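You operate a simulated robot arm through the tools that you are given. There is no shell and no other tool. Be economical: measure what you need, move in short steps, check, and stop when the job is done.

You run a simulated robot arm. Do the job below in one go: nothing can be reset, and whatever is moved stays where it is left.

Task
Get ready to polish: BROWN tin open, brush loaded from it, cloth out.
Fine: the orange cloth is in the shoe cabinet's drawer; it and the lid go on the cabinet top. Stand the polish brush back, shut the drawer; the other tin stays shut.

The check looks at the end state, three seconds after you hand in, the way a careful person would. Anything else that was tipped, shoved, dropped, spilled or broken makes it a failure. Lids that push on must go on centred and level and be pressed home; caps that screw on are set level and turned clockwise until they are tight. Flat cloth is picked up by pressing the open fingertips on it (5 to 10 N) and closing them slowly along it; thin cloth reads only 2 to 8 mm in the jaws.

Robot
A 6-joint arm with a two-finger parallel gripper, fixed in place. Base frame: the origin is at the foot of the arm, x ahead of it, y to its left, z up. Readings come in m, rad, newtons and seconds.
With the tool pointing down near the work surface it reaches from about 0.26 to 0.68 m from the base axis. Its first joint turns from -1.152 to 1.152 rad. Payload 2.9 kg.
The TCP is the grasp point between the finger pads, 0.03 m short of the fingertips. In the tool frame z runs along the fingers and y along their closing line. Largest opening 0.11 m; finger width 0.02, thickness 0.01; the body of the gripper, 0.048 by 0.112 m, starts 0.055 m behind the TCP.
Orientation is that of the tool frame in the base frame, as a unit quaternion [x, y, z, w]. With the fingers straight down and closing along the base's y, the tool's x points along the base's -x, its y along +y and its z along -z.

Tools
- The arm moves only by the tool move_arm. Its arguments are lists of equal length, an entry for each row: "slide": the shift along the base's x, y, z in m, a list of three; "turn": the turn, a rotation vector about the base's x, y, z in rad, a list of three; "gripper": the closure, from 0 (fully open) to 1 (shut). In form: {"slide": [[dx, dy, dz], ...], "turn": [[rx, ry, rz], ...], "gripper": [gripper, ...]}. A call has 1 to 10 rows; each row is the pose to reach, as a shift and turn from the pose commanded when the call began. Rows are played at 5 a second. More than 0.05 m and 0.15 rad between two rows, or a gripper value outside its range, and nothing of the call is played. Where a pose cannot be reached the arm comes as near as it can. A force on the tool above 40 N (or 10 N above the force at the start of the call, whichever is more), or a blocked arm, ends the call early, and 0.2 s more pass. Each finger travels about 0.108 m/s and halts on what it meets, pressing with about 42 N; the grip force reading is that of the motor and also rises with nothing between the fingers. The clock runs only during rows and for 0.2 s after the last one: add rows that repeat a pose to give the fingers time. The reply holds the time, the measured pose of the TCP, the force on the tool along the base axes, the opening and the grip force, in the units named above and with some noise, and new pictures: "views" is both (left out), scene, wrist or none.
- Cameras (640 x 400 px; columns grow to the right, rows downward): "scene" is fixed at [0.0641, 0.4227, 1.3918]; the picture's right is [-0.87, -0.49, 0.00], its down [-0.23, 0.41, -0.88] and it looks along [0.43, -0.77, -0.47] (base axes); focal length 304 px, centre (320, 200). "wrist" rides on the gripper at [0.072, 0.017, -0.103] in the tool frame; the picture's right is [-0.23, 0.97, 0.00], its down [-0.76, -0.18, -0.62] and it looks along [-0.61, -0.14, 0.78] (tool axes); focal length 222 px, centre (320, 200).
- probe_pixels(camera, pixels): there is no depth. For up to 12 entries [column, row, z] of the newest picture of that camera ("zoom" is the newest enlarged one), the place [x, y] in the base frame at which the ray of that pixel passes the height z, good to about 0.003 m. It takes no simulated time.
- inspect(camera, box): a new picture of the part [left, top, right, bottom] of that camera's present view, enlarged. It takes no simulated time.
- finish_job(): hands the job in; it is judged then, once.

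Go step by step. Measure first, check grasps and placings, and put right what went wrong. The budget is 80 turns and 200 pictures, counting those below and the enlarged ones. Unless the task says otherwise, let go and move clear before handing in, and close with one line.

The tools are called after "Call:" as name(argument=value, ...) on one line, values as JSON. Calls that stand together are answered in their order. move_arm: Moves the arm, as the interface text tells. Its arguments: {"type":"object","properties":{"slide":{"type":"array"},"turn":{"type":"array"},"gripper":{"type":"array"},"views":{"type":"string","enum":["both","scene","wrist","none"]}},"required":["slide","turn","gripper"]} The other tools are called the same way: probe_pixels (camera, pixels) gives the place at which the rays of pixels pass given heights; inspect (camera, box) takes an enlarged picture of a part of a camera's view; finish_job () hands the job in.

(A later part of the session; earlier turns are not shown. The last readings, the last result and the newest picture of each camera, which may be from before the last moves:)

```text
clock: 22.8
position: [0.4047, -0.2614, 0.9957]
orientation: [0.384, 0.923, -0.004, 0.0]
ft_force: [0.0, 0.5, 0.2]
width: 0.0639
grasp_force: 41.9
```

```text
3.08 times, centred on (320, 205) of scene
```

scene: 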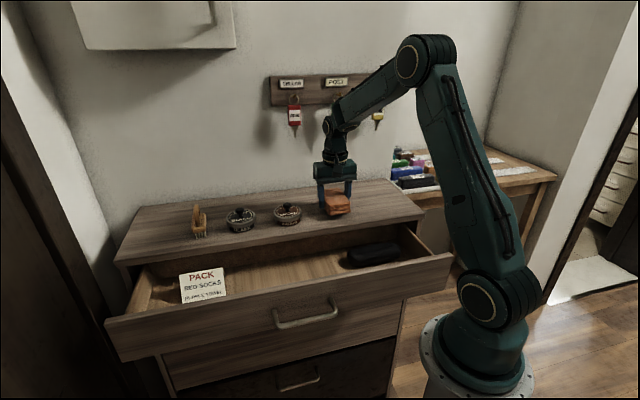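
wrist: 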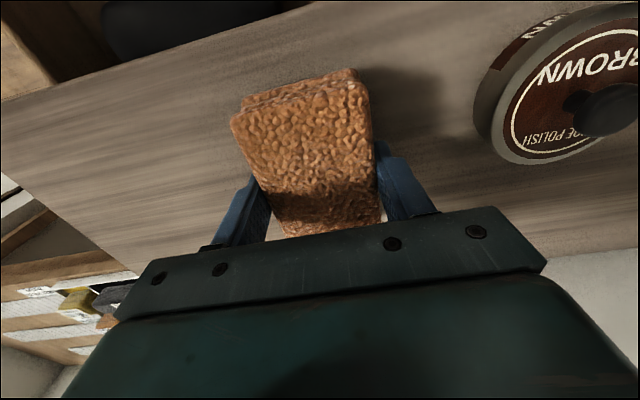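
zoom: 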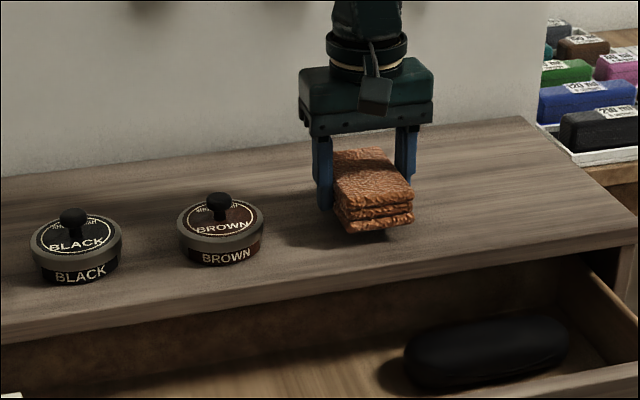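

Cloth hovers slightly above the top, clear of the brown tin. I lower in small steps until contact.

Call:
move_arm(slide=[[0, 0, -0.006], [0, 0, -0.012], [0, 0, -0.016], [0, 0, -0.02], [0, 0, -0.02]], turn=[[0, 0, 0], [0, 0, 0], [0, 0, 0], [0, 0, 0], [0, 0, 0]], gripper=[0.7, 0.7, 0.7, 0.7, 0.7])

Call:
inspect(camera="scene", box=[280, 160, 400, 240])

```text
clock: 24.0
position: [0.4053, -0.2616, 0.9808]
orientation: [0.383, 0.924, -0.004, 0.001]
ft_force: [-9.7, 2.8, 25.2]
width: 0.064
grasp_force: 42.2
```

scene: 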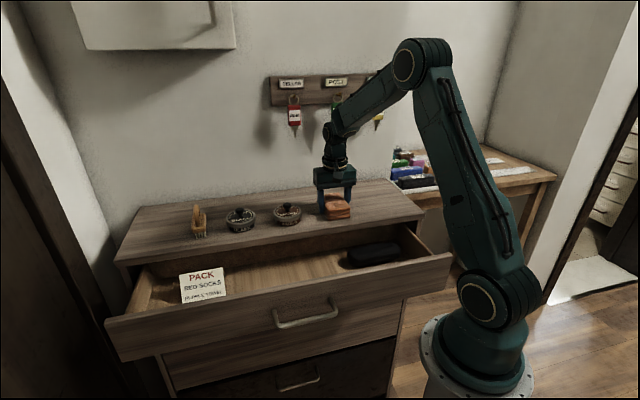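
wrist: 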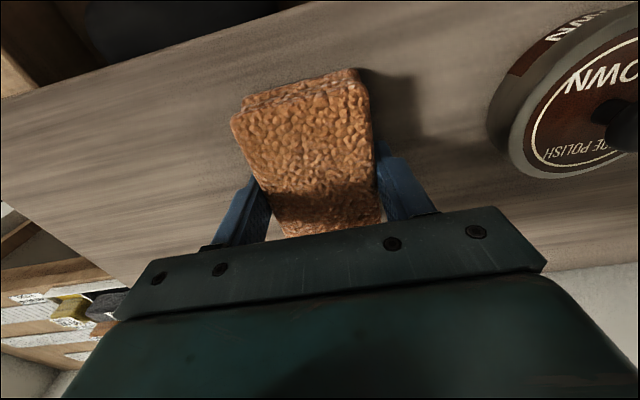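

```text
5.00 times, centred on (340, 200) of scene
```

zoom: 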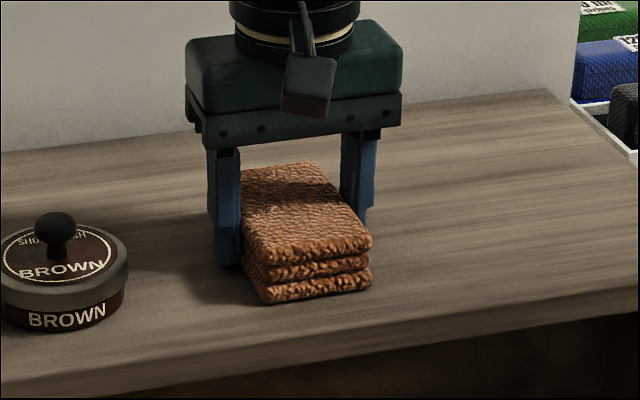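

The cloth rests on the top (25 N up). I open modestly and rise.

Call:
move_arm(slide=[[0, 0, 0.001], [0, 0, 0.002], [0, 0, 0.03], [0, 0, 0.07], [0, 0, 0.11]], turn=[[0, 0, 0], [0, 0, 0], [0, 0, 0], [0, 0, 0], [0, 0, 0]], gripper=[0.4, 0.2, 0.2, 0.2, 0.2])

Call:
inspect(camera="scene", box=[180, 170, 400, 310])

```text
clock: 25.2
position: [0.4054, -0.2607, 1.0879]
orientation: [0.384, 0.923, -0.003, -0.001]
ft_force: [-1.0, -0.1, 0.0]
width: 0.0879
grasp_force: 0.1
```

scene: 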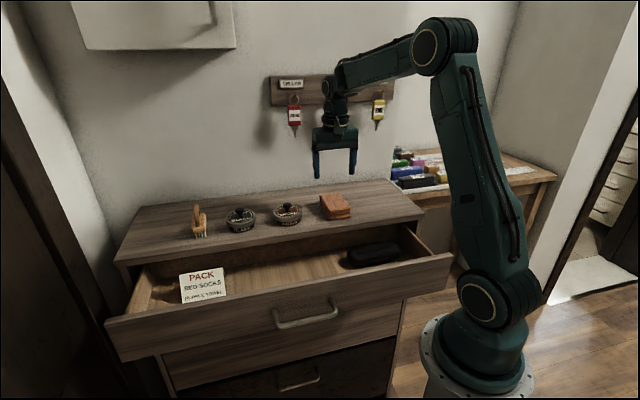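
wrist: 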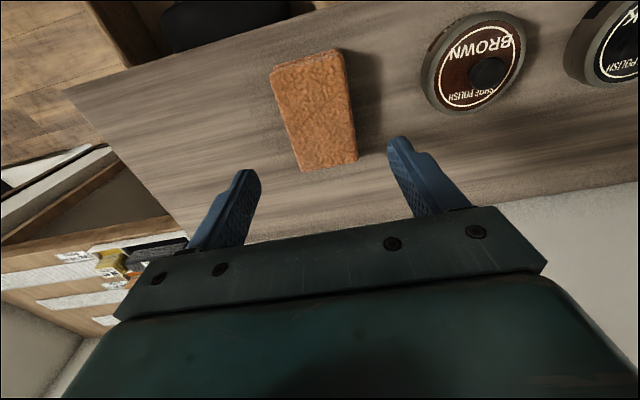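

```text
2.86 times, centred on (290, 240) of scene
```

zoom: 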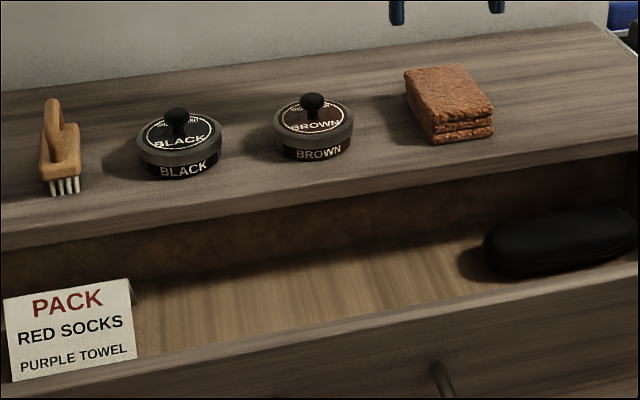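

Cloth placed well. Now I shut the drawer by pushing the handle bar with closed, vertical fingers: first travel to in front of the bar at about (0.284,0.073).

Call:
move_arm(slide=[[-0.015, 0.041, 0], [-0.03, 0.083, 0], [-0.045, 0.124, 0], [-0.06, 0.166, 0], [-0.075, 0.207, 0], [-0.09, 0.249, 0], [-0.105, 0.29, 0], [-0.121, 0.333, 0], [-0.121, 0.333, -0.04], [-0.121, 0.333, -0.08]], turn=[[0, 0, 0], [0, 0, 0], [0, 0, 0], [0, 0, 0], [0, 0, 0], [0, 0, 0], [0, 0, 0], [0, 0, 0], [0, 0, 0], [0, 0, 0]], gripper=[0.5, 1, 1, 1, 1, 1, 1, 1, 1, 1])

Call:
inspect(camera="wrist", box=[200, 40, 440, 240])

```text
clock: 27.4
position: [0.2797, 0.0738, 1.0122]
orientation: [0.384, 0.923, -0.003, -0.001]
ft_force: [1.0, -0.5, -1.5]
width: 0.0
grasp_force: 37.5
```

scene: 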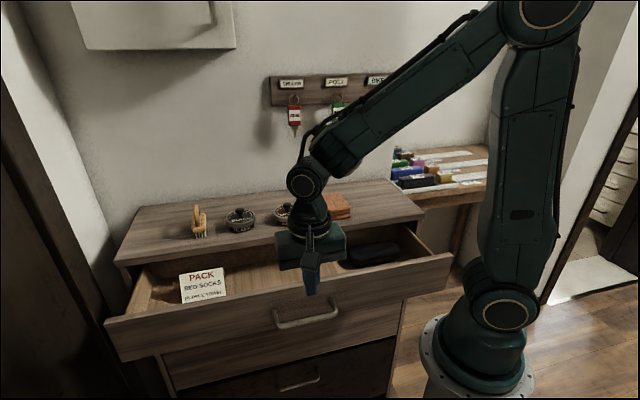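
wrist: 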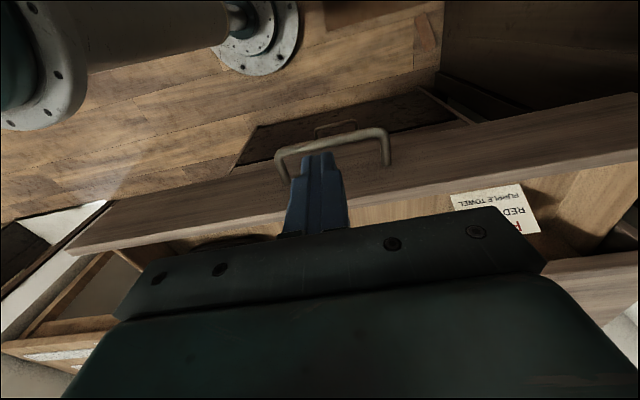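

```text
2.00 times, centred on (320, 140) of wrist
```

zoom: 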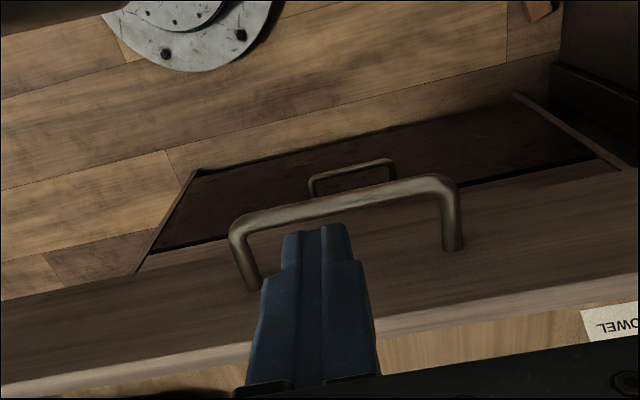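

I locate the bar precisely before descending.

Call:
probe_pixels(camera="zoom", pixels=[[250, 215, 0.8655], [335, 203, 0.8655], [430, 186, 0.8655], [452, 245, 0.8655], [250, 350, 0.905]])

```text
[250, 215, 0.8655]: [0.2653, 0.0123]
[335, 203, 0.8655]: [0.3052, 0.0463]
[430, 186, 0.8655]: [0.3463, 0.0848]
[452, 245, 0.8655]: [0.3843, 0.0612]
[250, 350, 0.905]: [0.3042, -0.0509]
```

The bar centre is at (0.305,0.047); my fingers are 2 cm outside it. Descend, then push inwards.

Call:
move_arm(slide=[[0, 0, -0.04], [0, 0, -0.08], [0, 0, -0.12], [0, 0, -0.134], [0.007, -0.007, -0.134], [0.014, -0.014, -0.134], [0.025, -0.025, -0.134], [0.037, -0.037, -0.134], [0.05, -0.05, -0.134], [0.064, -0.064, -0.134]], turn=[[0, 0, 0], [0, 0, 0], [0, 0, 0], [0, 0, 0], [0, 0, 0], [0, 0, 0], [0, 0, 0], [0, 0, 0], [0, 0, 0], [0, 0, 0]], gripper=[1, 1, 1, 1, 1, 1, 1, 1, 1, 1])

```text
clock: 29.6
position: [0.3458, 0.0095, 0.8749]
orientation: [0.384, 0.923, -0.004, -0.001]
ft_force: [1.0, -0.2, 0.4]
width: 0.0003
grasp_force: 37.1
```

scene: 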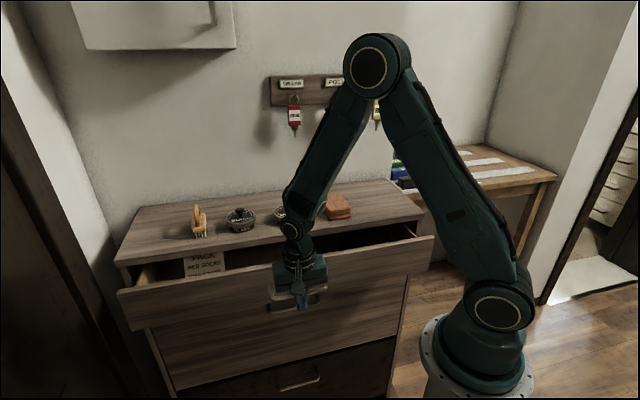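
wrist: 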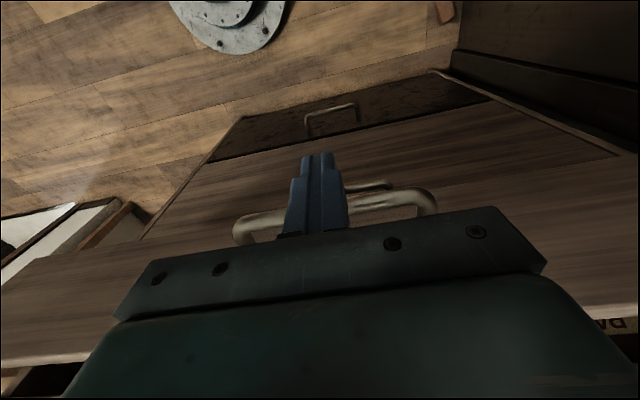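

Drawer is closing smoothly. I push on, slower at the end.

Call:
move_arm(slide=[[0.012, -0.012, 0], [0.024, -0.024, 0], [0.036, -0.036, 0], [0.046, -0.046, 0], [0.054, -0.054, 0], [0.06, -0.06, 0], [0.065, -0.065, 0], [0.068, -0.068, 0], [0.068, -0.068, 0]], turn=[[0, 0, 0], [0, 0, 0], [0, 0, 0], [0, 0, 0], [0, 0, 0], [0, 0, 0], [0, 0, 0], [0, 0, 0], [0, 0, 0]], gripper=[1, 1, 1, 1, 1, 1, 1, 1, 1])

Call:
inspect(camera="scene", box=[100, 190, 440, 310])

```text
clock: 31.6
position: [0.414, -0.057, 0.875]
orientation: [0.383, 0.924, -0.004, -0.003]
ft_force: [-10.4, 13.6, 7.5]
width: 0.0
grasp_force: 37.5
```

scene: 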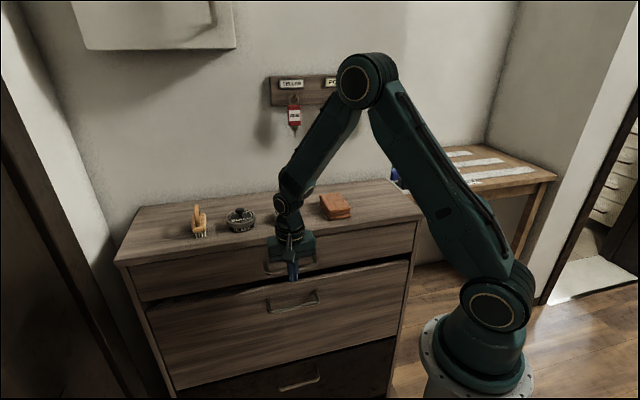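
wrist: 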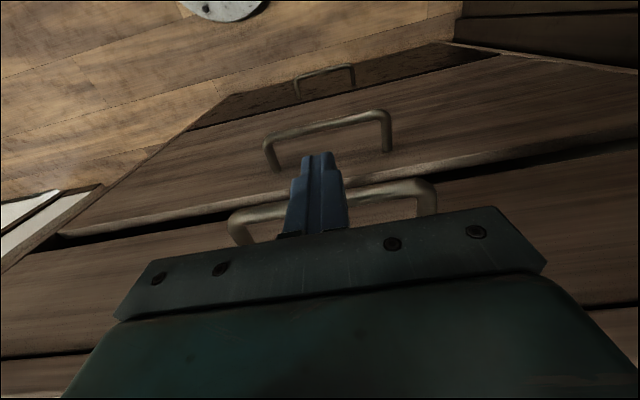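

```text
1.88 times, centred on (270, 250) of scene
```

zoom: 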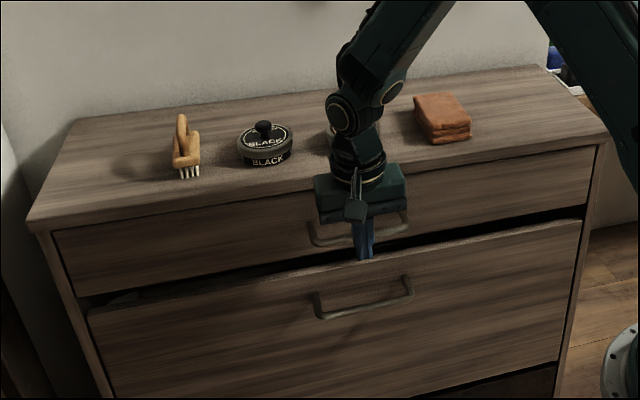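

The drawer face is flush (17 N stop). I retreat outward and up, then hover above the brown tin with the jaws part-open.

Call:
move_arm(slide=[[-0.012, 0.012, 0], [-0.021, 0.021, 0.01], [-0.021, 0.021, 0.06], [-0.021, 0.021, 0.11], [-0.021, 0.021, 0.16], [-0.021, 0.021, 0.205], [0.01, -0.018, 0.205], [0.042, -0.056, 0.205], [0.074, -0.095, 0.205], [0.076, -0.101, 0.205]], turn=[[0, 0, 0], [0, 0, 0], [0, 0, 0], [0, 0, 0], [0, 0, 0], [0, 0, 0], [0, 0, 0], [0, 0, 0], [0, 0, 0], [0, 0, 0]], gripper=[1, 1, 1, 1, 1, 0.8, 0.6, 0.6, 0.6, 0.6])

Call:
inspect(camera="wrist", box=[200, 40, 440, 240])

Call:
inspect(camera="scene", box=[180, 180, 360, 290])

```text
refused: row 9 steps farther than a row can; nothing moved
```

```text
2.00 times, centred on (320, 140) of wrist
```

zoom: 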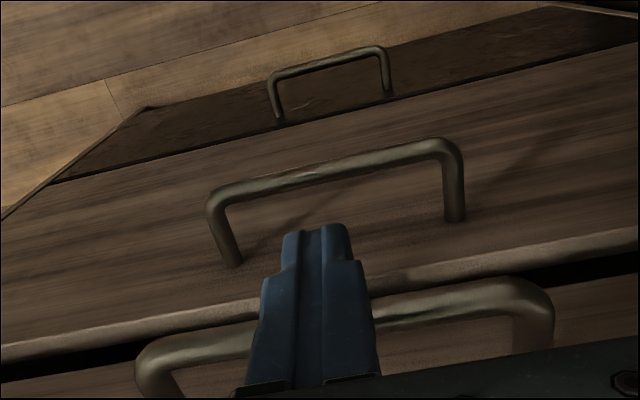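

```text
3.56 times, centred on (270, 235) of scene
```

zoom: 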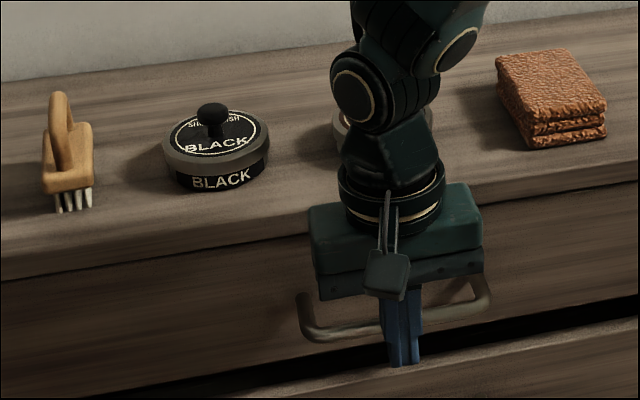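

The move was refused for one slightly too long row; I resend with shorter steps.

Call:
move_arm(slide=[[-0.012, 0.012, 0], [-0.021, 0.021, 0.01], [-0.021, 0.021, 0.058], [-0.021, 0.021, 0.106], [-0.021, 0.021, 0.154], [-0.021, 0.021, 0.2], [0.005, -0.012, 0.205], [0.03, -0.044, 0.205], [0.055, -0.075, 0.205], [0.076, -0.101, 0.205]], turn=[[0, 0, 0], [0, 0, 0], [0, 0, 0], [0, 0, 0], [0, 0, 0], [0, 0, 0], [0, 0, 0], [0, 0, 0], [0, 0, 0], [0, 0, 0]], gripper=[1, 1, 1, 1, 1, 0.8, 0.6, 0.6, 0.6, 0.6])

Call:
inspect(camera="wrist", box=[200, 40, 440, 240])

Call:
inspect(camera="scene", box=[180, 180, 360, 290])

```text
clock: 33.8
position: [0.4899, -0.1588, 1.0777]
orientation: [0.384, 0.923, -0.003, -0.001]
ft_force: [0.2, -0.7, 0.1]
width: 0.0441
grasp_force: 0.1
```

scene: 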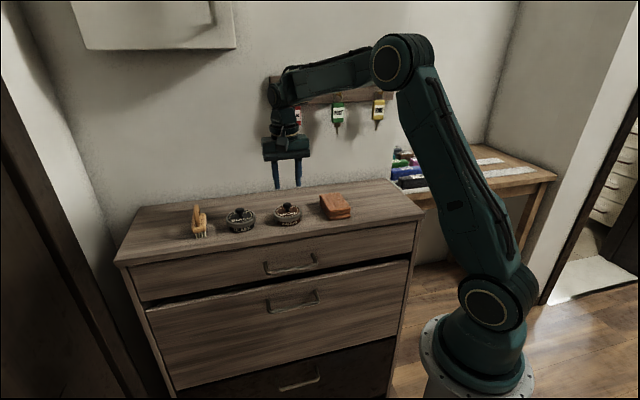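
wrist: 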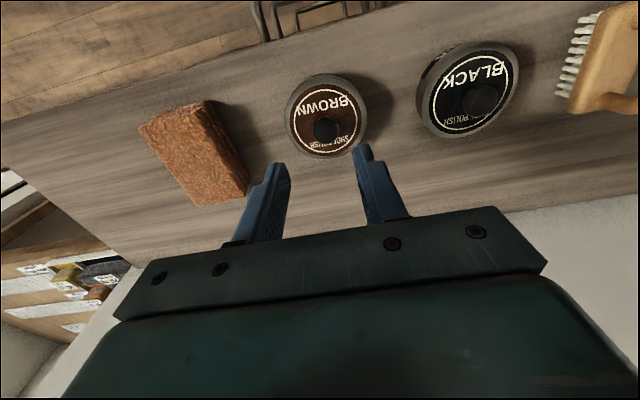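

```text
2.00 times, centred on (320, 140) of wrist
```

zoom: 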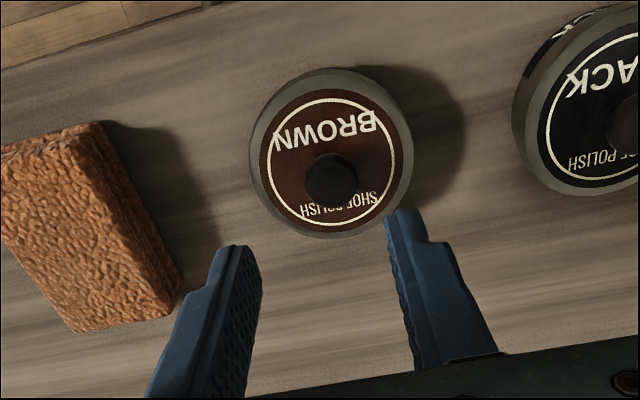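

```text
3.56 times, centred on (270, 235) of scene
```

zoom: 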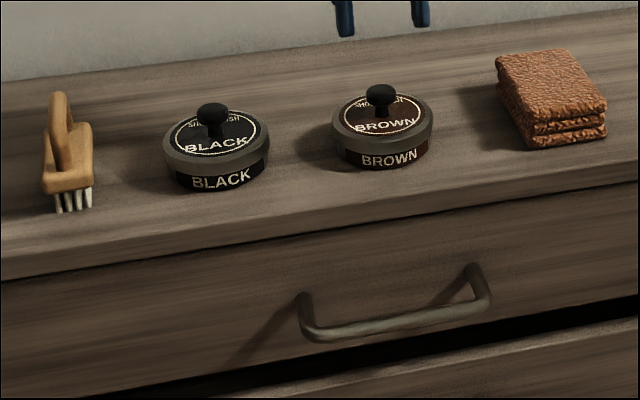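

The drawer is shut. I triangulate the knob (wrist (325,129), scene (287.4,205)) and find cabinet spots.

Call:
probe_pixels(camera="wrist", pixels=[[325, 129, 0.97], [325, 129, 1.0], [325, 117, 0.97], [292, 117, 0.97], [360, 110, 0.97], [470, 100, 0.97], [482, 97, 0.99], [572, 75, 0.96], [605, 70, 0.98], [240, 190, 0.97]])

Call:
probe_pixels(camera="scene", pixels=[[287.4, 205.5, 0.97], [287.4, 205.5, 1.0], [240.5, 210, 0.97], [240.5, 210, 1.0]])

```text
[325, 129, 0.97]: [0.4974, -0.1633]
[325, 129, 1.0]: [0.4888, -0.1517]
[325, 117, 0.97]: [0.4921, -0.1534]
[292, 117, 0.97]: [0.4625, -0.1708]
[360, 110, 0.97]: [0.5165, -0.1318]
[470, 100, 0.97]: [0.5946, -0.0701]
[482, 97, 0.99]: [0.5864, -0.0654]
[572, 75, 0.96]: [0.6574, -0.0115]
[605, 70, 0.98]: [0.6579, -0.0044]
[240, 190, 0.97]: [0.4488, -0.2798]
```

```text
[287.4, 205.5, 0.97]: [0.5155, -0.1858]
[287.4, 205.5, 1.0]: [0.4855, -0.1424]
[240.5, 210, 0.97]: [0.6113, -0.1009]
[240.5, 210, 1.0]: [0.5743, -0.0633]
```

Knob is at (0.4925,-0.155), centre z≈0.99. I centre and lower so the tips flank the knob just above the lid.

Call:
move_arm(slide=[[0.0026, 0.0036, -0.03], [0.0026, 0.0036, -0.055], [0.0026, 0.0036, -0.065], [0.0026, 0.0036, -0.065]], turn=[[0, 0, 0], [0, 0, 0], [0, 0, 0], [0, 0, 0]], gripper=[0.6, 0.6, 0.6, 0.6])

Call:
inspect(camera="wrist", box=[220, 60, 420, 240])

Call:
inspect(camera="scene", box=[240, 170, 340, 240])

```text
clock: 34.8
position: [0.4928, -0.1565, 1.0141]
orientation: [0.383, 0.924, -0.004, -0.002]
ft_force: [1.0, 0.4, 0.1]
width: 0.0442
grasp_force: 0.1
```

scene: 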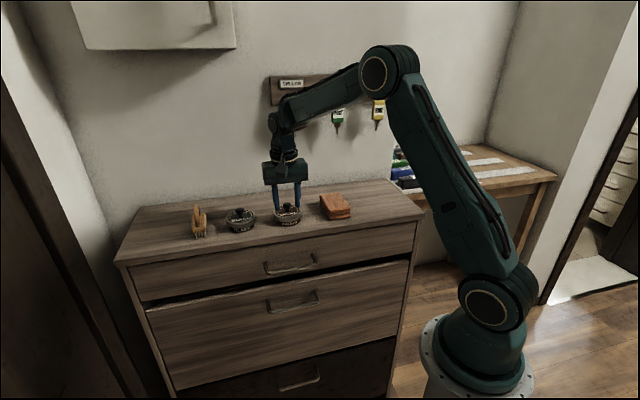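
wrist: 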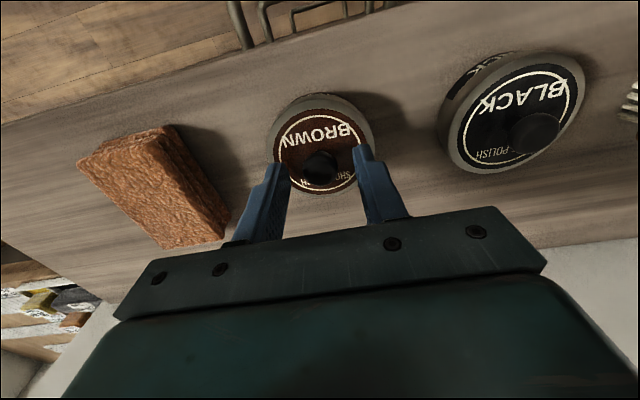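

```text
2.22 times, centred on (320, 150) of wrist
```

zoom: 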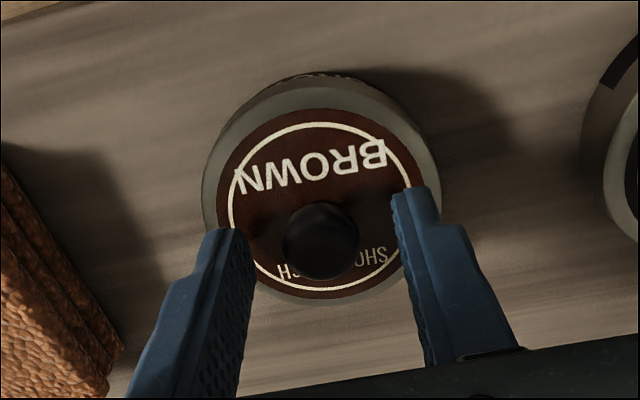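

```text
5.71 times, centred on (290, 205) of scene
```

zoom: 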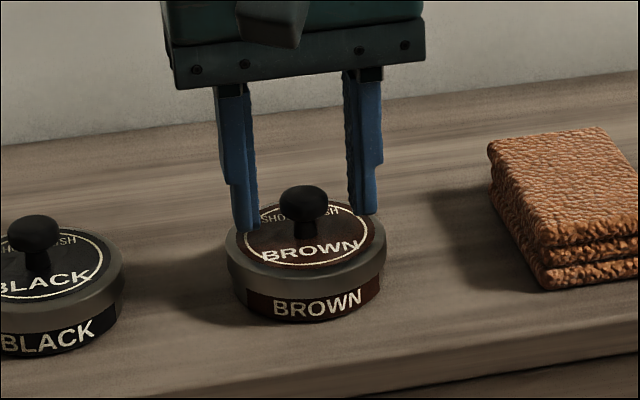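

The knob sits between the fingers, 3 mm to the outer side. I shift a little and lower further, watching for contact with the lid.

Call:
move_arm(slide=[[-0.002, 0.002, -0.004], [-0.002, 0.002, -0.007], [-0.002, 0.002, -0.01], [-0.002, 0.002, -0.01]], turn=[[0, 0, 0], [0, 0, 0], [0, 0, 0], [0, 0, 0]], gripper=[0.6, 0.6, 0.6, 0.6], views="none")

Call:
inspect(camera="scene", box=[260, 180, 320, 235])

```text
clock: 35.8
position: [0.4922, -0.1544, 1.0081]
orientation: [0.383, 0.924, -0.004, 0.001]
ft_force: [-2.6, 2.3, 18.6]
width: 0.0438
grasp_force: 0.1
```

```text
7.27 times, centred on (290, 208) of scene
```

zoom: 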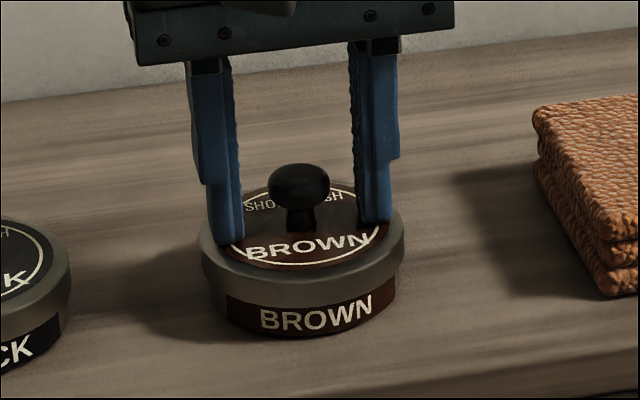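

Tips touch the lid (18.6 N), so the lid top is at about z=0.978. I raise 3 mm and close on the knob.

Call:
move_arm(slide=[[0, 0, 0.003], [0, 0, 0.003], [0, 0, 0.003], [0, 0, 0.003], [0, 0, 0.003]], turn=[[0, 0, 0], [0, 0, 0], [0, 0, 0], [0, 0, 0], [0, 0, 0]], gripper=[0.6, 0.7, 0.8, 0.9, 1.0], views="none")

Call:
inspect(camera="scene", box=[260, 180, 320, 235])

```text
clock: 37.0
position: [0.4917, -0.1538, 1.0081]
orientation: [0.384, 0.923, -0.003, -0.002]
ft_force: [-1.6, -1.4, 2.3]
width: 0.0208
grasp_force: 42.3
```

```text
7.27 times, centred on (290, 208) of scene
```

zoom: 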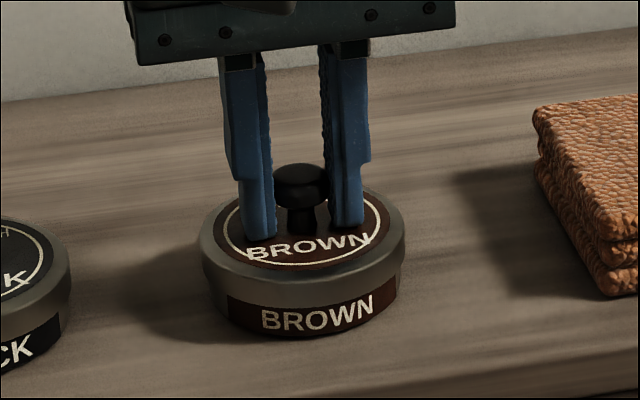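

Knob gripped at 20.8 mm. I lift slowly to see if the lid comes off and the tin stays.

Call:
move_arm(slide=[[0, 0, 0.004], [0, 0, 0.008], [0, 0, 0.014], [0, 0, 0.022], [0, 0, 0.03]], turn=[[0, 0, 0], [0, 0, 0], [0, 0, 0], [0, 0, 0], [0, 0, 0]], gripper=[1, 1, 1, 1, 1], views="none")

Call:
inspect(camera="scene", box=[240, 165, 340, 240])

```text
clock: 38.2
position: [0.4902, -0.1537, 1.0378]
orientation: [0.384, 0.923, -0.003, -0.001]
ft_force: [0.1, -0.3, 0.0]
width: 0.0209
grasp_force: 42.1
```

```text
5.33 times, centred on (290, 202) of scene
```

zoom: 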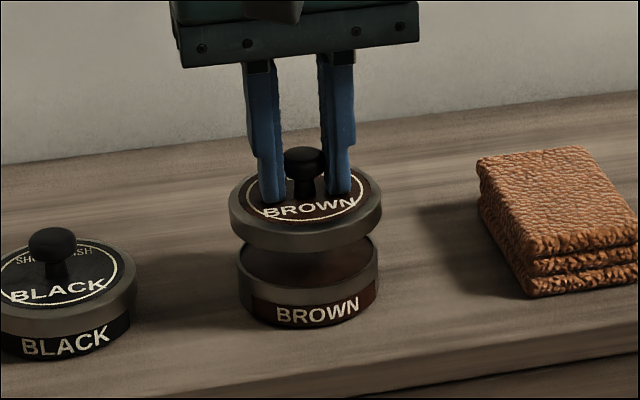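

The lid came off cleanly and the tin stayed. I carry it past the cloth to about (0.332,-0.332) and lower to just above the top.

Call:
move_arm(slide=[[0, 0, 0.035], [-0.01, -0.012, 0.06], [-0.042, -0.047, 0.06], [-0.073, -0.082, 0.06], [-0.104, -0.117, 0.06], [-0.135, -0.152, 0.06], [-0.158, -0.178, 0.06], [-0.158, -0.178, 0.02], [-0.158, -0.178, -0.015], [-0.158, -0.178, -0.015]], turn=[[0, 0, 0], [0, 0, 0], [0, 0, 0], [0, 0, 0], [0, 0, 0], [0, 0, 0], [0, 0, 0], [0, 0, 0], [0, 0, 0], [0, 0, 0]], gripper=[1, 1, 1, 1, 1, 1, 1, 1, 1, 1])

Call:
inspect(camera="scene", box=[260, 150, 430, 250])

```text
clock: 40.4
position: [0.336, -0.3299, 1.0223]
orientation: [0.384, 0.924, -0.004, -0.002]
ft_force: [-0.6, 0.5, -0.4]
width: 0.0208
grasp_force: 41.5
```

scene: 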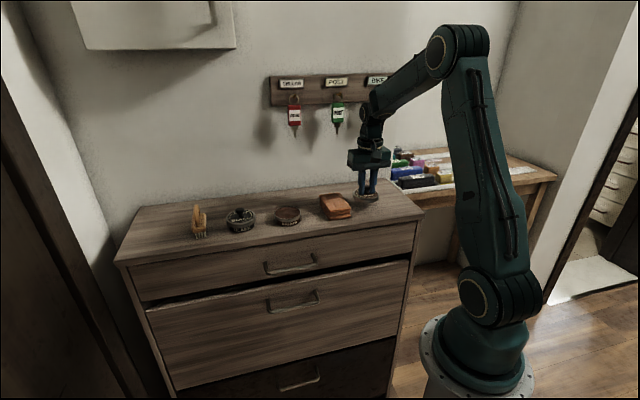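
wrist: 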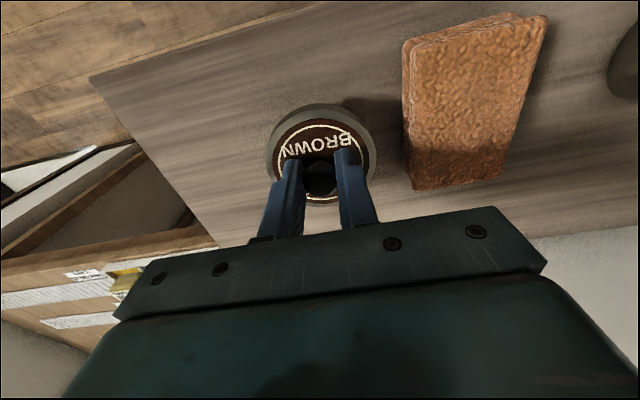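

```text
3.76 times, centred on (345, 200) of scene
```

zoom: 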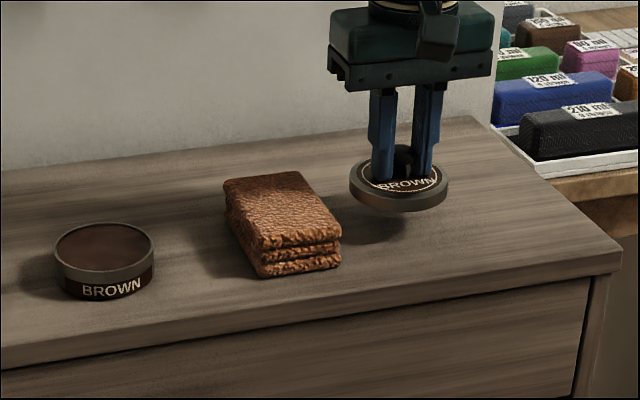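

Spot is free and the lid is ~2–3 cm above the top. I lower slowly until it touches.

Call:
move_arm(slide=[[0, 0, -0.008], [0, 0, -0.014], [0, 0, -0.019], [0, 0, -0.024], [0, 0, -0.028]], turn=[[0, 0, 0], [0, 0, 0], [0, 0, 0], [0, 0, 0], [0, 0, 0]], gripper=[1, 1, 1, 1, 1], views="none")

Call:
inspect(camera="scene", box=[310, 160, 420, 230])

```text
clock: 41.6
position: [0.334, -0.3311, 0.9948]
orientation: [0.384, 0.923, -0.004, 0.0]
ft_force: [-0.8, -0.8, -0.5]
width: 0.0206
grasp_force: 42.1
```

```text
5.71 times, centred on (365, 195) of scene
```

zoom: 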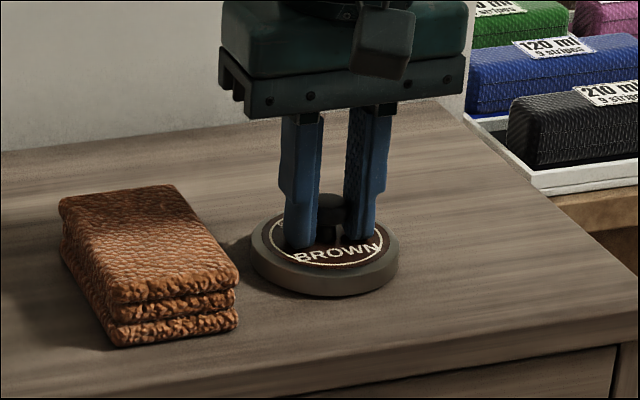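

The lid is nearly down with no force yet. I keep lowering in 2 mm steps.

Call:
move_arm(slide=[[0, 0, -0.002], [0, 0, -0.004], [0, 0, -0.006], [0, 0, -0.006]], turn=[[0, 0, 0], [0, 0, 0], [0, 0, 0], [0, 0, 0]], gripper=[1, 1, 1, 1], views="none")

Call:
inspect(camera="scene", box=[330, 165, 400, 225])

```text
clock: 42.5
position: [0.3347, -0.3321, 0.9924]
orientation: [0.384, 0.923, -0.004, 0.0]
ft_force: [0.6, -0.1, 3.8]
width: 0.0209
grasp_force: 42.5
stopped in row 4: the force on the tool passed its limit (the readings are from after the stop); the commanded pose is now the measured one
```

```text
6.67 times, centred on (365, 195) of scene
```

zoom: 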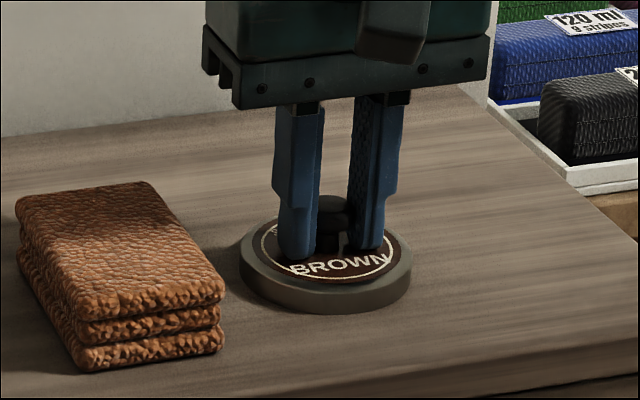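

The lid is resting on the top. I release and rise.

Call:
move_arm(slide=[[0, 0, 0], [0, 0, 0], [0, 0, 0.02], [0, 0, 0.06], [0, 0, 0.1]], turn=[[0, 0, 0], [0, 0, 0], [0, 0, 0], [0, 0, 0], [0, 0, 0]], gripper=[0.8, 0.6, 0.6, 0.6, 0.6], views="scene")

Call:
inspect(camera="scene", box=[170, 180, 260, 250])

Call:
inspect(camera="scene", box=[230, 165, 420, 245])

```text
clock: 43.7
position: [0.3344, -0.3332, 1.0903]
orientation: [0.383, 0.924, -0.003, -0.001]
ft_force: [0.1, -0.5, 0.0]
width: 0.0442
grasp_force: 0.1
```

scene: 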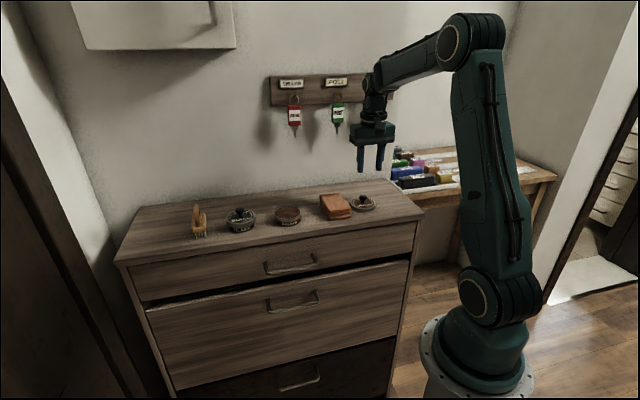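

```text
5.71 times, centred on (215, 215) of scene
```

zoom: 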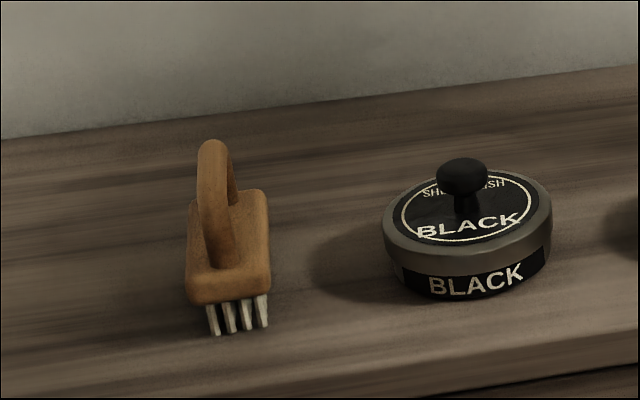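

```text
3.37 times, centred on (325, 205) of scene
```

zoom: 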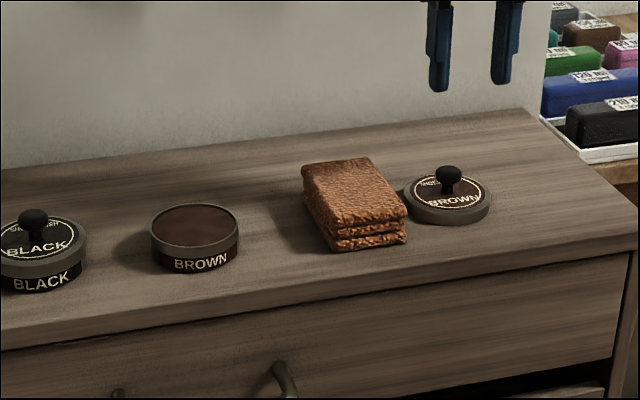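

Lid and cloth are placed. The brush has an arch handle, block and bristles; I move over it for a top view.

Call:
move_arm(slide=[[0.028, 0.033, 0.01], [0.056, 0.066, 0.02], [0.084, 0.099, 0.03], [0.112, 0.132, 0.03], [0.14, 0.165, 0.03], [0.168, 0.198, 0.03], [0.196, 0.231, 0.03], [0.224, 0.264, 0.03], [0.252, 0.297, 0.03], [0.266, 0.313, 0.03]], turn=[[0, 0, 0], [0, 0, 0], [0, 0, 0], [0, 0, 0], [0, 0, 0], [0, 0, 0], [0, 0, 0], [0, 0, 0], [0, 0, 0], [0, 0, 0]], gripper=[0.6, 0.6, 0.6, 0.6, 0.6, 0.6, 0.6, 0.6, 0.6, 0.6])

Call:
inspect(camera="wrist", box=[240, 40, 480, 240])

```text
clock: 45.9
position: [0.5969, -0.0189, 1.1202]
orientation: [0.385, 0.923, 0.0, -0.001]
ft_force: [-0.2, 0.6, 1.4]
width: 0.0441
grasp_force: 0.0
```

scene: 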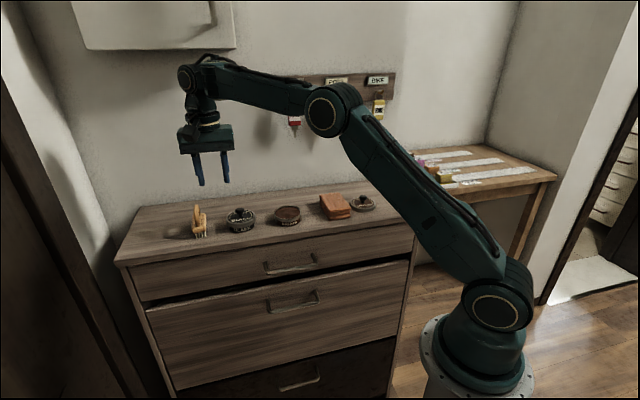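
wrist: 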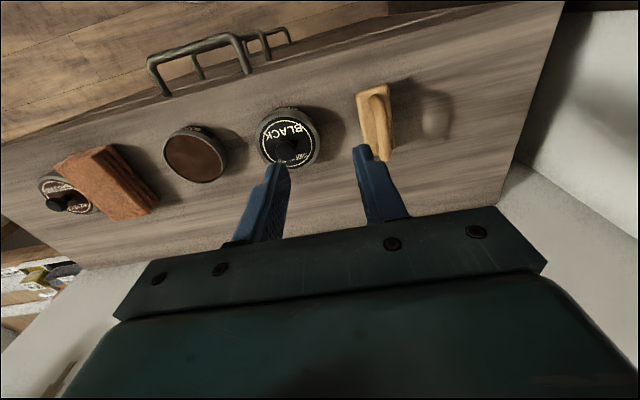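

```text
2.00 times, centred on (360, 140) of wrist
```

zoom: 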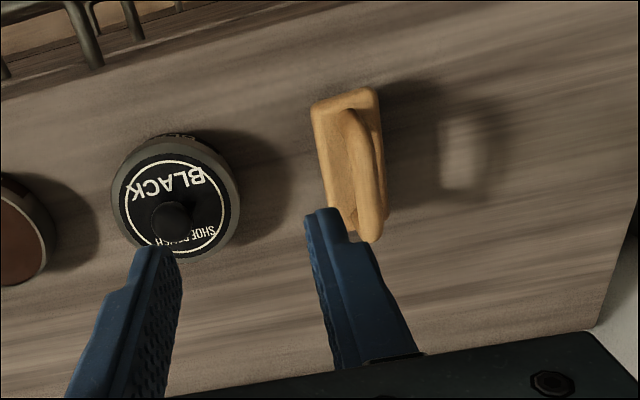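

I probe the brush: arch ends at zoom (358,112)/(372,238), apex about (366,175), and its block corners; and the scene apex (196,205.4).

Call:
probe_pixels(camera="zoom", pixels=[[350, 112, 0.98], [372, 235, 0.98], [366, 180, 1.02], [366, 180, 1.0], [372, 235, 1.02], [313, 108, 0.975], [375, 90, 0.975], [330, 207, 0.975]])

Call:
probe_pixels(camera="scene", pixels=[[196.1, 206, 1.02], [196.1, 206, 1.0], [200, 238, 0.947], [197.5, 236, 0.947], [206.5, 234, 0.947], [198, 263, 0.97]])

```text
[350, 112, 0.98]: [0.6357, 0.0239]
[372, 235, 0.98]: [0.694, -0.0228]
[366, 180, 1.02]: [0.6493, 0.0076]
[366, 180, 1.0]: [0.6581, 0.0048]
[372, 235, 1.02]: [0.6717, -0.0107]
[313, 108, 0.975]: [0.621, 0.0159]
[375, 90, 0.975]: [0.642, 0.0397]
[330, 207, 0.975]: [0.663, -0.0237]
```

```text
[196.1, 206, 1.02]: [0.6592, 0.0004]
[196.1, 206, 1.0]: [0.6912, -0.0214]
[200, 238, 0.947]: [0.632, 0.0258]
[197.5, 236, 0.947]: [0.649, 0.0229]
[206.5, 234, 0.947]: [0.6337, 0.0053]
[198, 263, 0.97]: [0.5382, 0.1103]
```

Brush centre is about (0.654,0.004), long axis across the cabinet depth, arch top ~1.02. I move above it with jaws at 44 mm.

Call:
move_arm(slide=[[0.02, 0.008, -0.02], [0.04, 0.015, -0.03], [0.057, 0.023, -0.05], [0.057, 0.023, -0.065], [0.057, 0.023, -0.065]], turn=[[0, 0, 0], [0, 0, 0], [0, 0, 0], [0, 0, 0], [0, 0, 0]], gripper=[0.6, 0.6, 0.6, 0.6, 0.6])

Call:
inspect(camera="wrist", box=[220, 60, 420, 240])

Call:
inspect(camera="scene", box=[160, 165, 250, 245])

```text
clock: 47.1
position: [0.6519, 0.0055, 1.0531]
orientation: [0.384, 0.923, -0.003, -0.001]
ft_force: [0.0, 0.3, -1.0]
width: 0.0439
grasp_force: 0.1
out of reach, approached as far as the arm can: row 3, 4, 5
```

scene: 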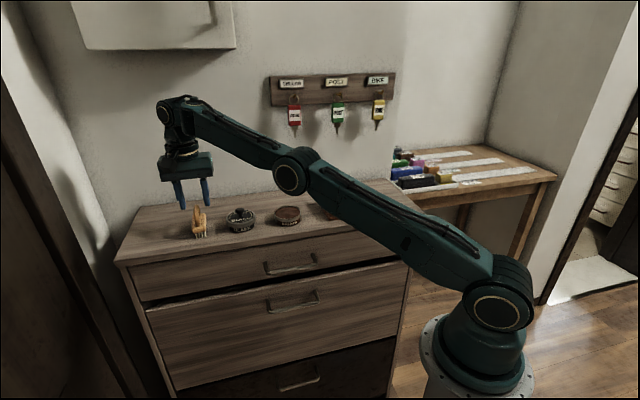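
wrist: 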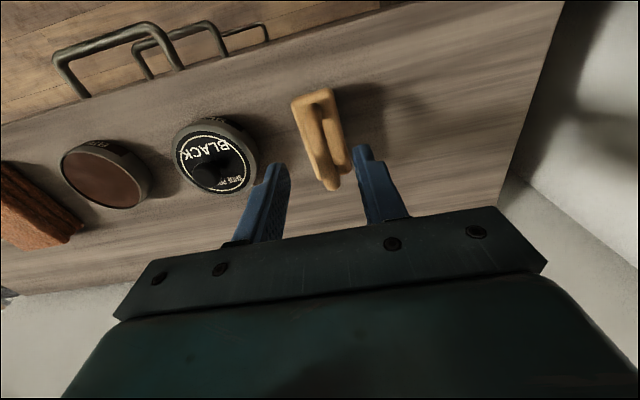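

```text
2.22 times, centred on (320, 150) of wrist
```

zoom: 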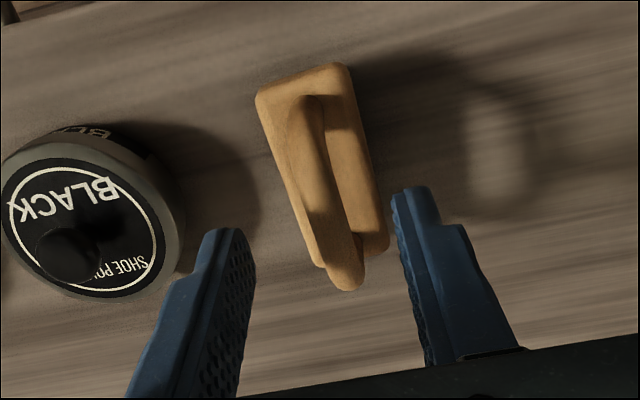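

```text
5.00 times, centred on (205, 205) of scene
```

zoom: 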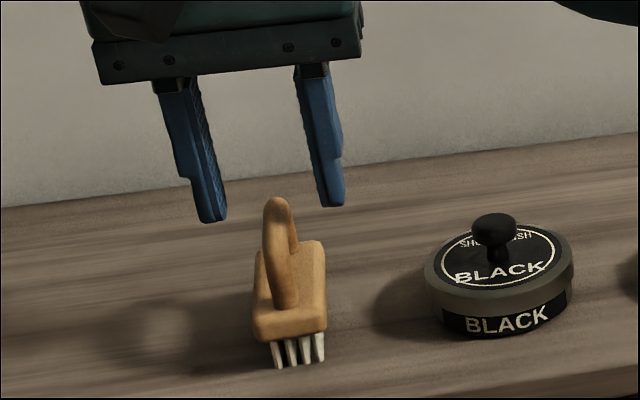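

The arch lies between the fingers. I check the arch line's location versus the jaw midline.

Call:
inspect(camera="wrist", box=[270, 70, 370, 210])

Call:
probe_pixels(camera="wrist", pixels=[[315, 110, 0.99], [322, 140, 1.02], [327, 160, 1.02], [331, 180, 1.02], [292, 92, 0.98], [330, 88, 0.98], [350, 170, 0.98]])

Call:
probe_pixels(camera="scene", pixels=[[196.6, 205.5, 1.01], [196.6, 205.5, 1.02], [196.6, 205.5, 1.03]])

```text
2.86 times, centred on (320, 140) of wrist
```

zoom: 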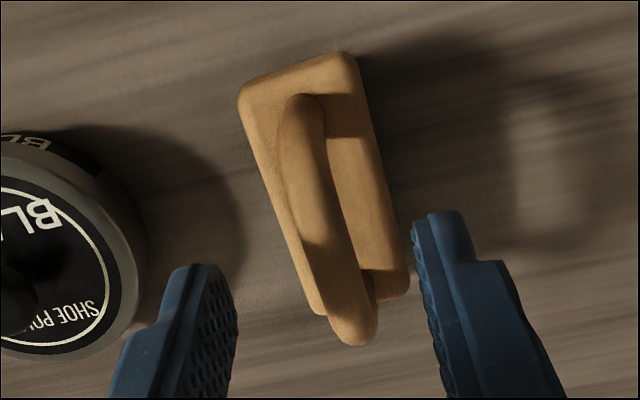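

```text
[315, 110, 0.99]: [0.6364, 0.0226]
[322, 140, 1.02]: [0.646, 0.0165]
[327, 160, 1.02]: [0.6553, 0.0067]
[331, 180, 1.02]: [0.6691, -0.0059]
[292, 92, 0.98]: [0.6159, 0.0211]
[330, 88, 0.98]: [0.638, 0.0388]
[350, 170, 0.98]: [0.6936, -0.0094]
```

```text
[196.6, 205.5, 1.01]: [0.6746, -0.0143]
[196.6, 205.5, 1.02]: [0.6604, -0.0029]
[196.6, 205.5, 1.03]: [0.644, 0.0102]
```

Alignment is within 2 mm. I lower to about z=1.021 so tips straddle the arch above the block.

Call:
move_arm(slide=[[0.001, 0.001, -0.012], [0.001, 0.001, -0.024], [0.001, 0.001, -0.032], [0.001, 0.001, -0.032]], turn=[[0, 0, 0], [0, 0, 0], [0, 0, 0], [0, 0, 0]], gripper=[0.6, 0.6, 0.6, 0.6], views="none")

Call:
inspect(camera="scene", box=[160, 165, 250, 245])

Call:
inspect(camera="wrist", box=[220, 60, 420, 240])

```text
clock: 48.1
position: [0.655, 0.0042, 1.0222]
orientation: [0.384, 0.924, -0.004, 0.0]
ft_force: [0.3, -0.6, -0.2]
width: 0.0439
grasp_force: 0.0
```

```text
5.00 times, centred on (205, 205) of scene
```

zoom: 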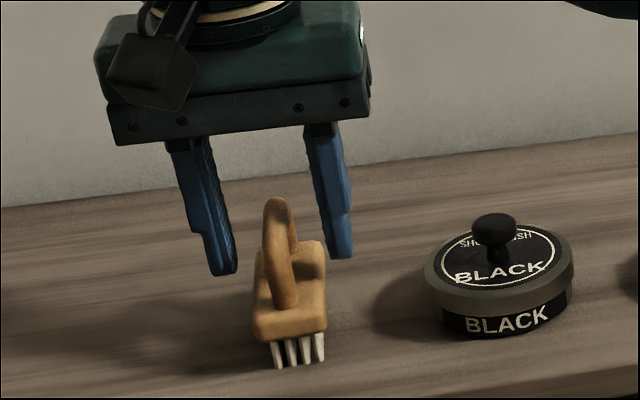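

```text
2.22 times, centred on (320, 150) of wrist
```

zoom: 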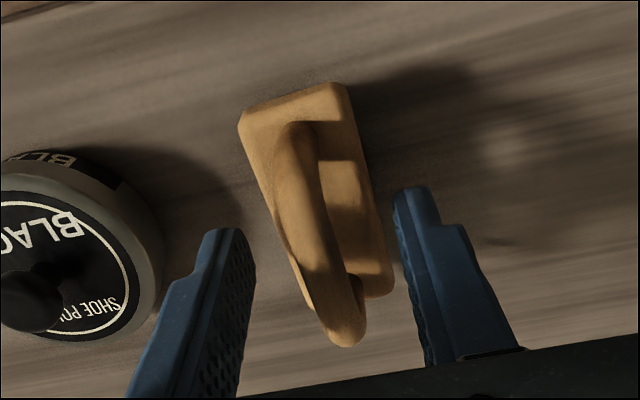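

The tips flank the arch. I close slowly on it.

Call:
move_arm(slide=[[0, 0, 0], [0, 0, 0], [0, 0, 0], [0, 0, 0], [0, 0, 0], [0, 0, 0]], turn=[[0, 0, 0], [0, 0, 0], [0, 0, 0], [0, 0, 0], [0, 0, 0], [0, 0, 0]], gripper=[0.65, 0.7, 0.75, 0.8, 0.9, 1.0], views="none")

Call:
inspect(camera="scene", box=[160, 165, 250, 245])

Call:
inspect(camera="wrist", box=[220, 60, 420, 240])

```text
clock: 49.5
position: [0.6542, 0.0043, 1.0238]
orientation: [0.383, 0.924, -0.003, 0.0]
ft_force: [-0.5, 0.5, 0.1]
width: 0.0105
grasp_force: 42.2
```

```text
5.00 times, centred on (205, 205) of scene
```

zoom: 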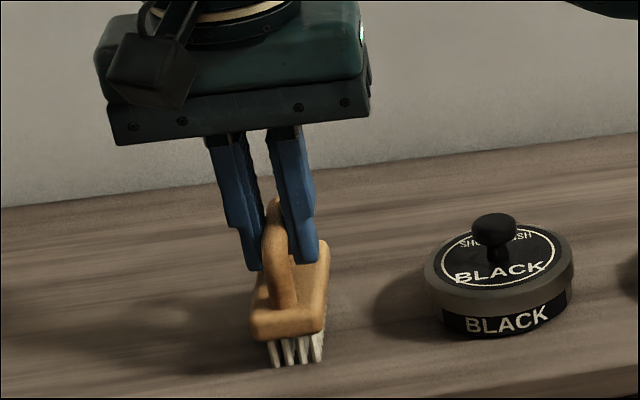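

```text
2.22 times, centred on (320, 150) of wrist
```

zoom: 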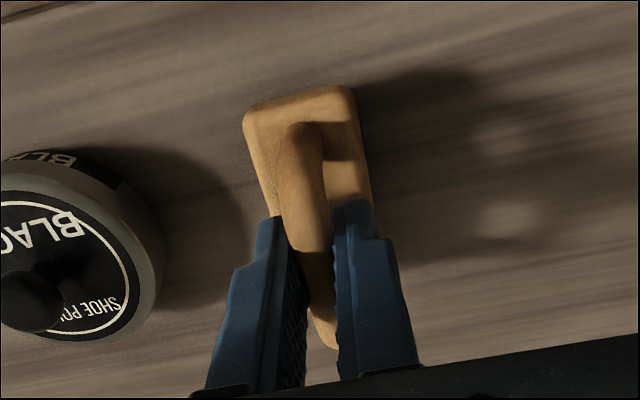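

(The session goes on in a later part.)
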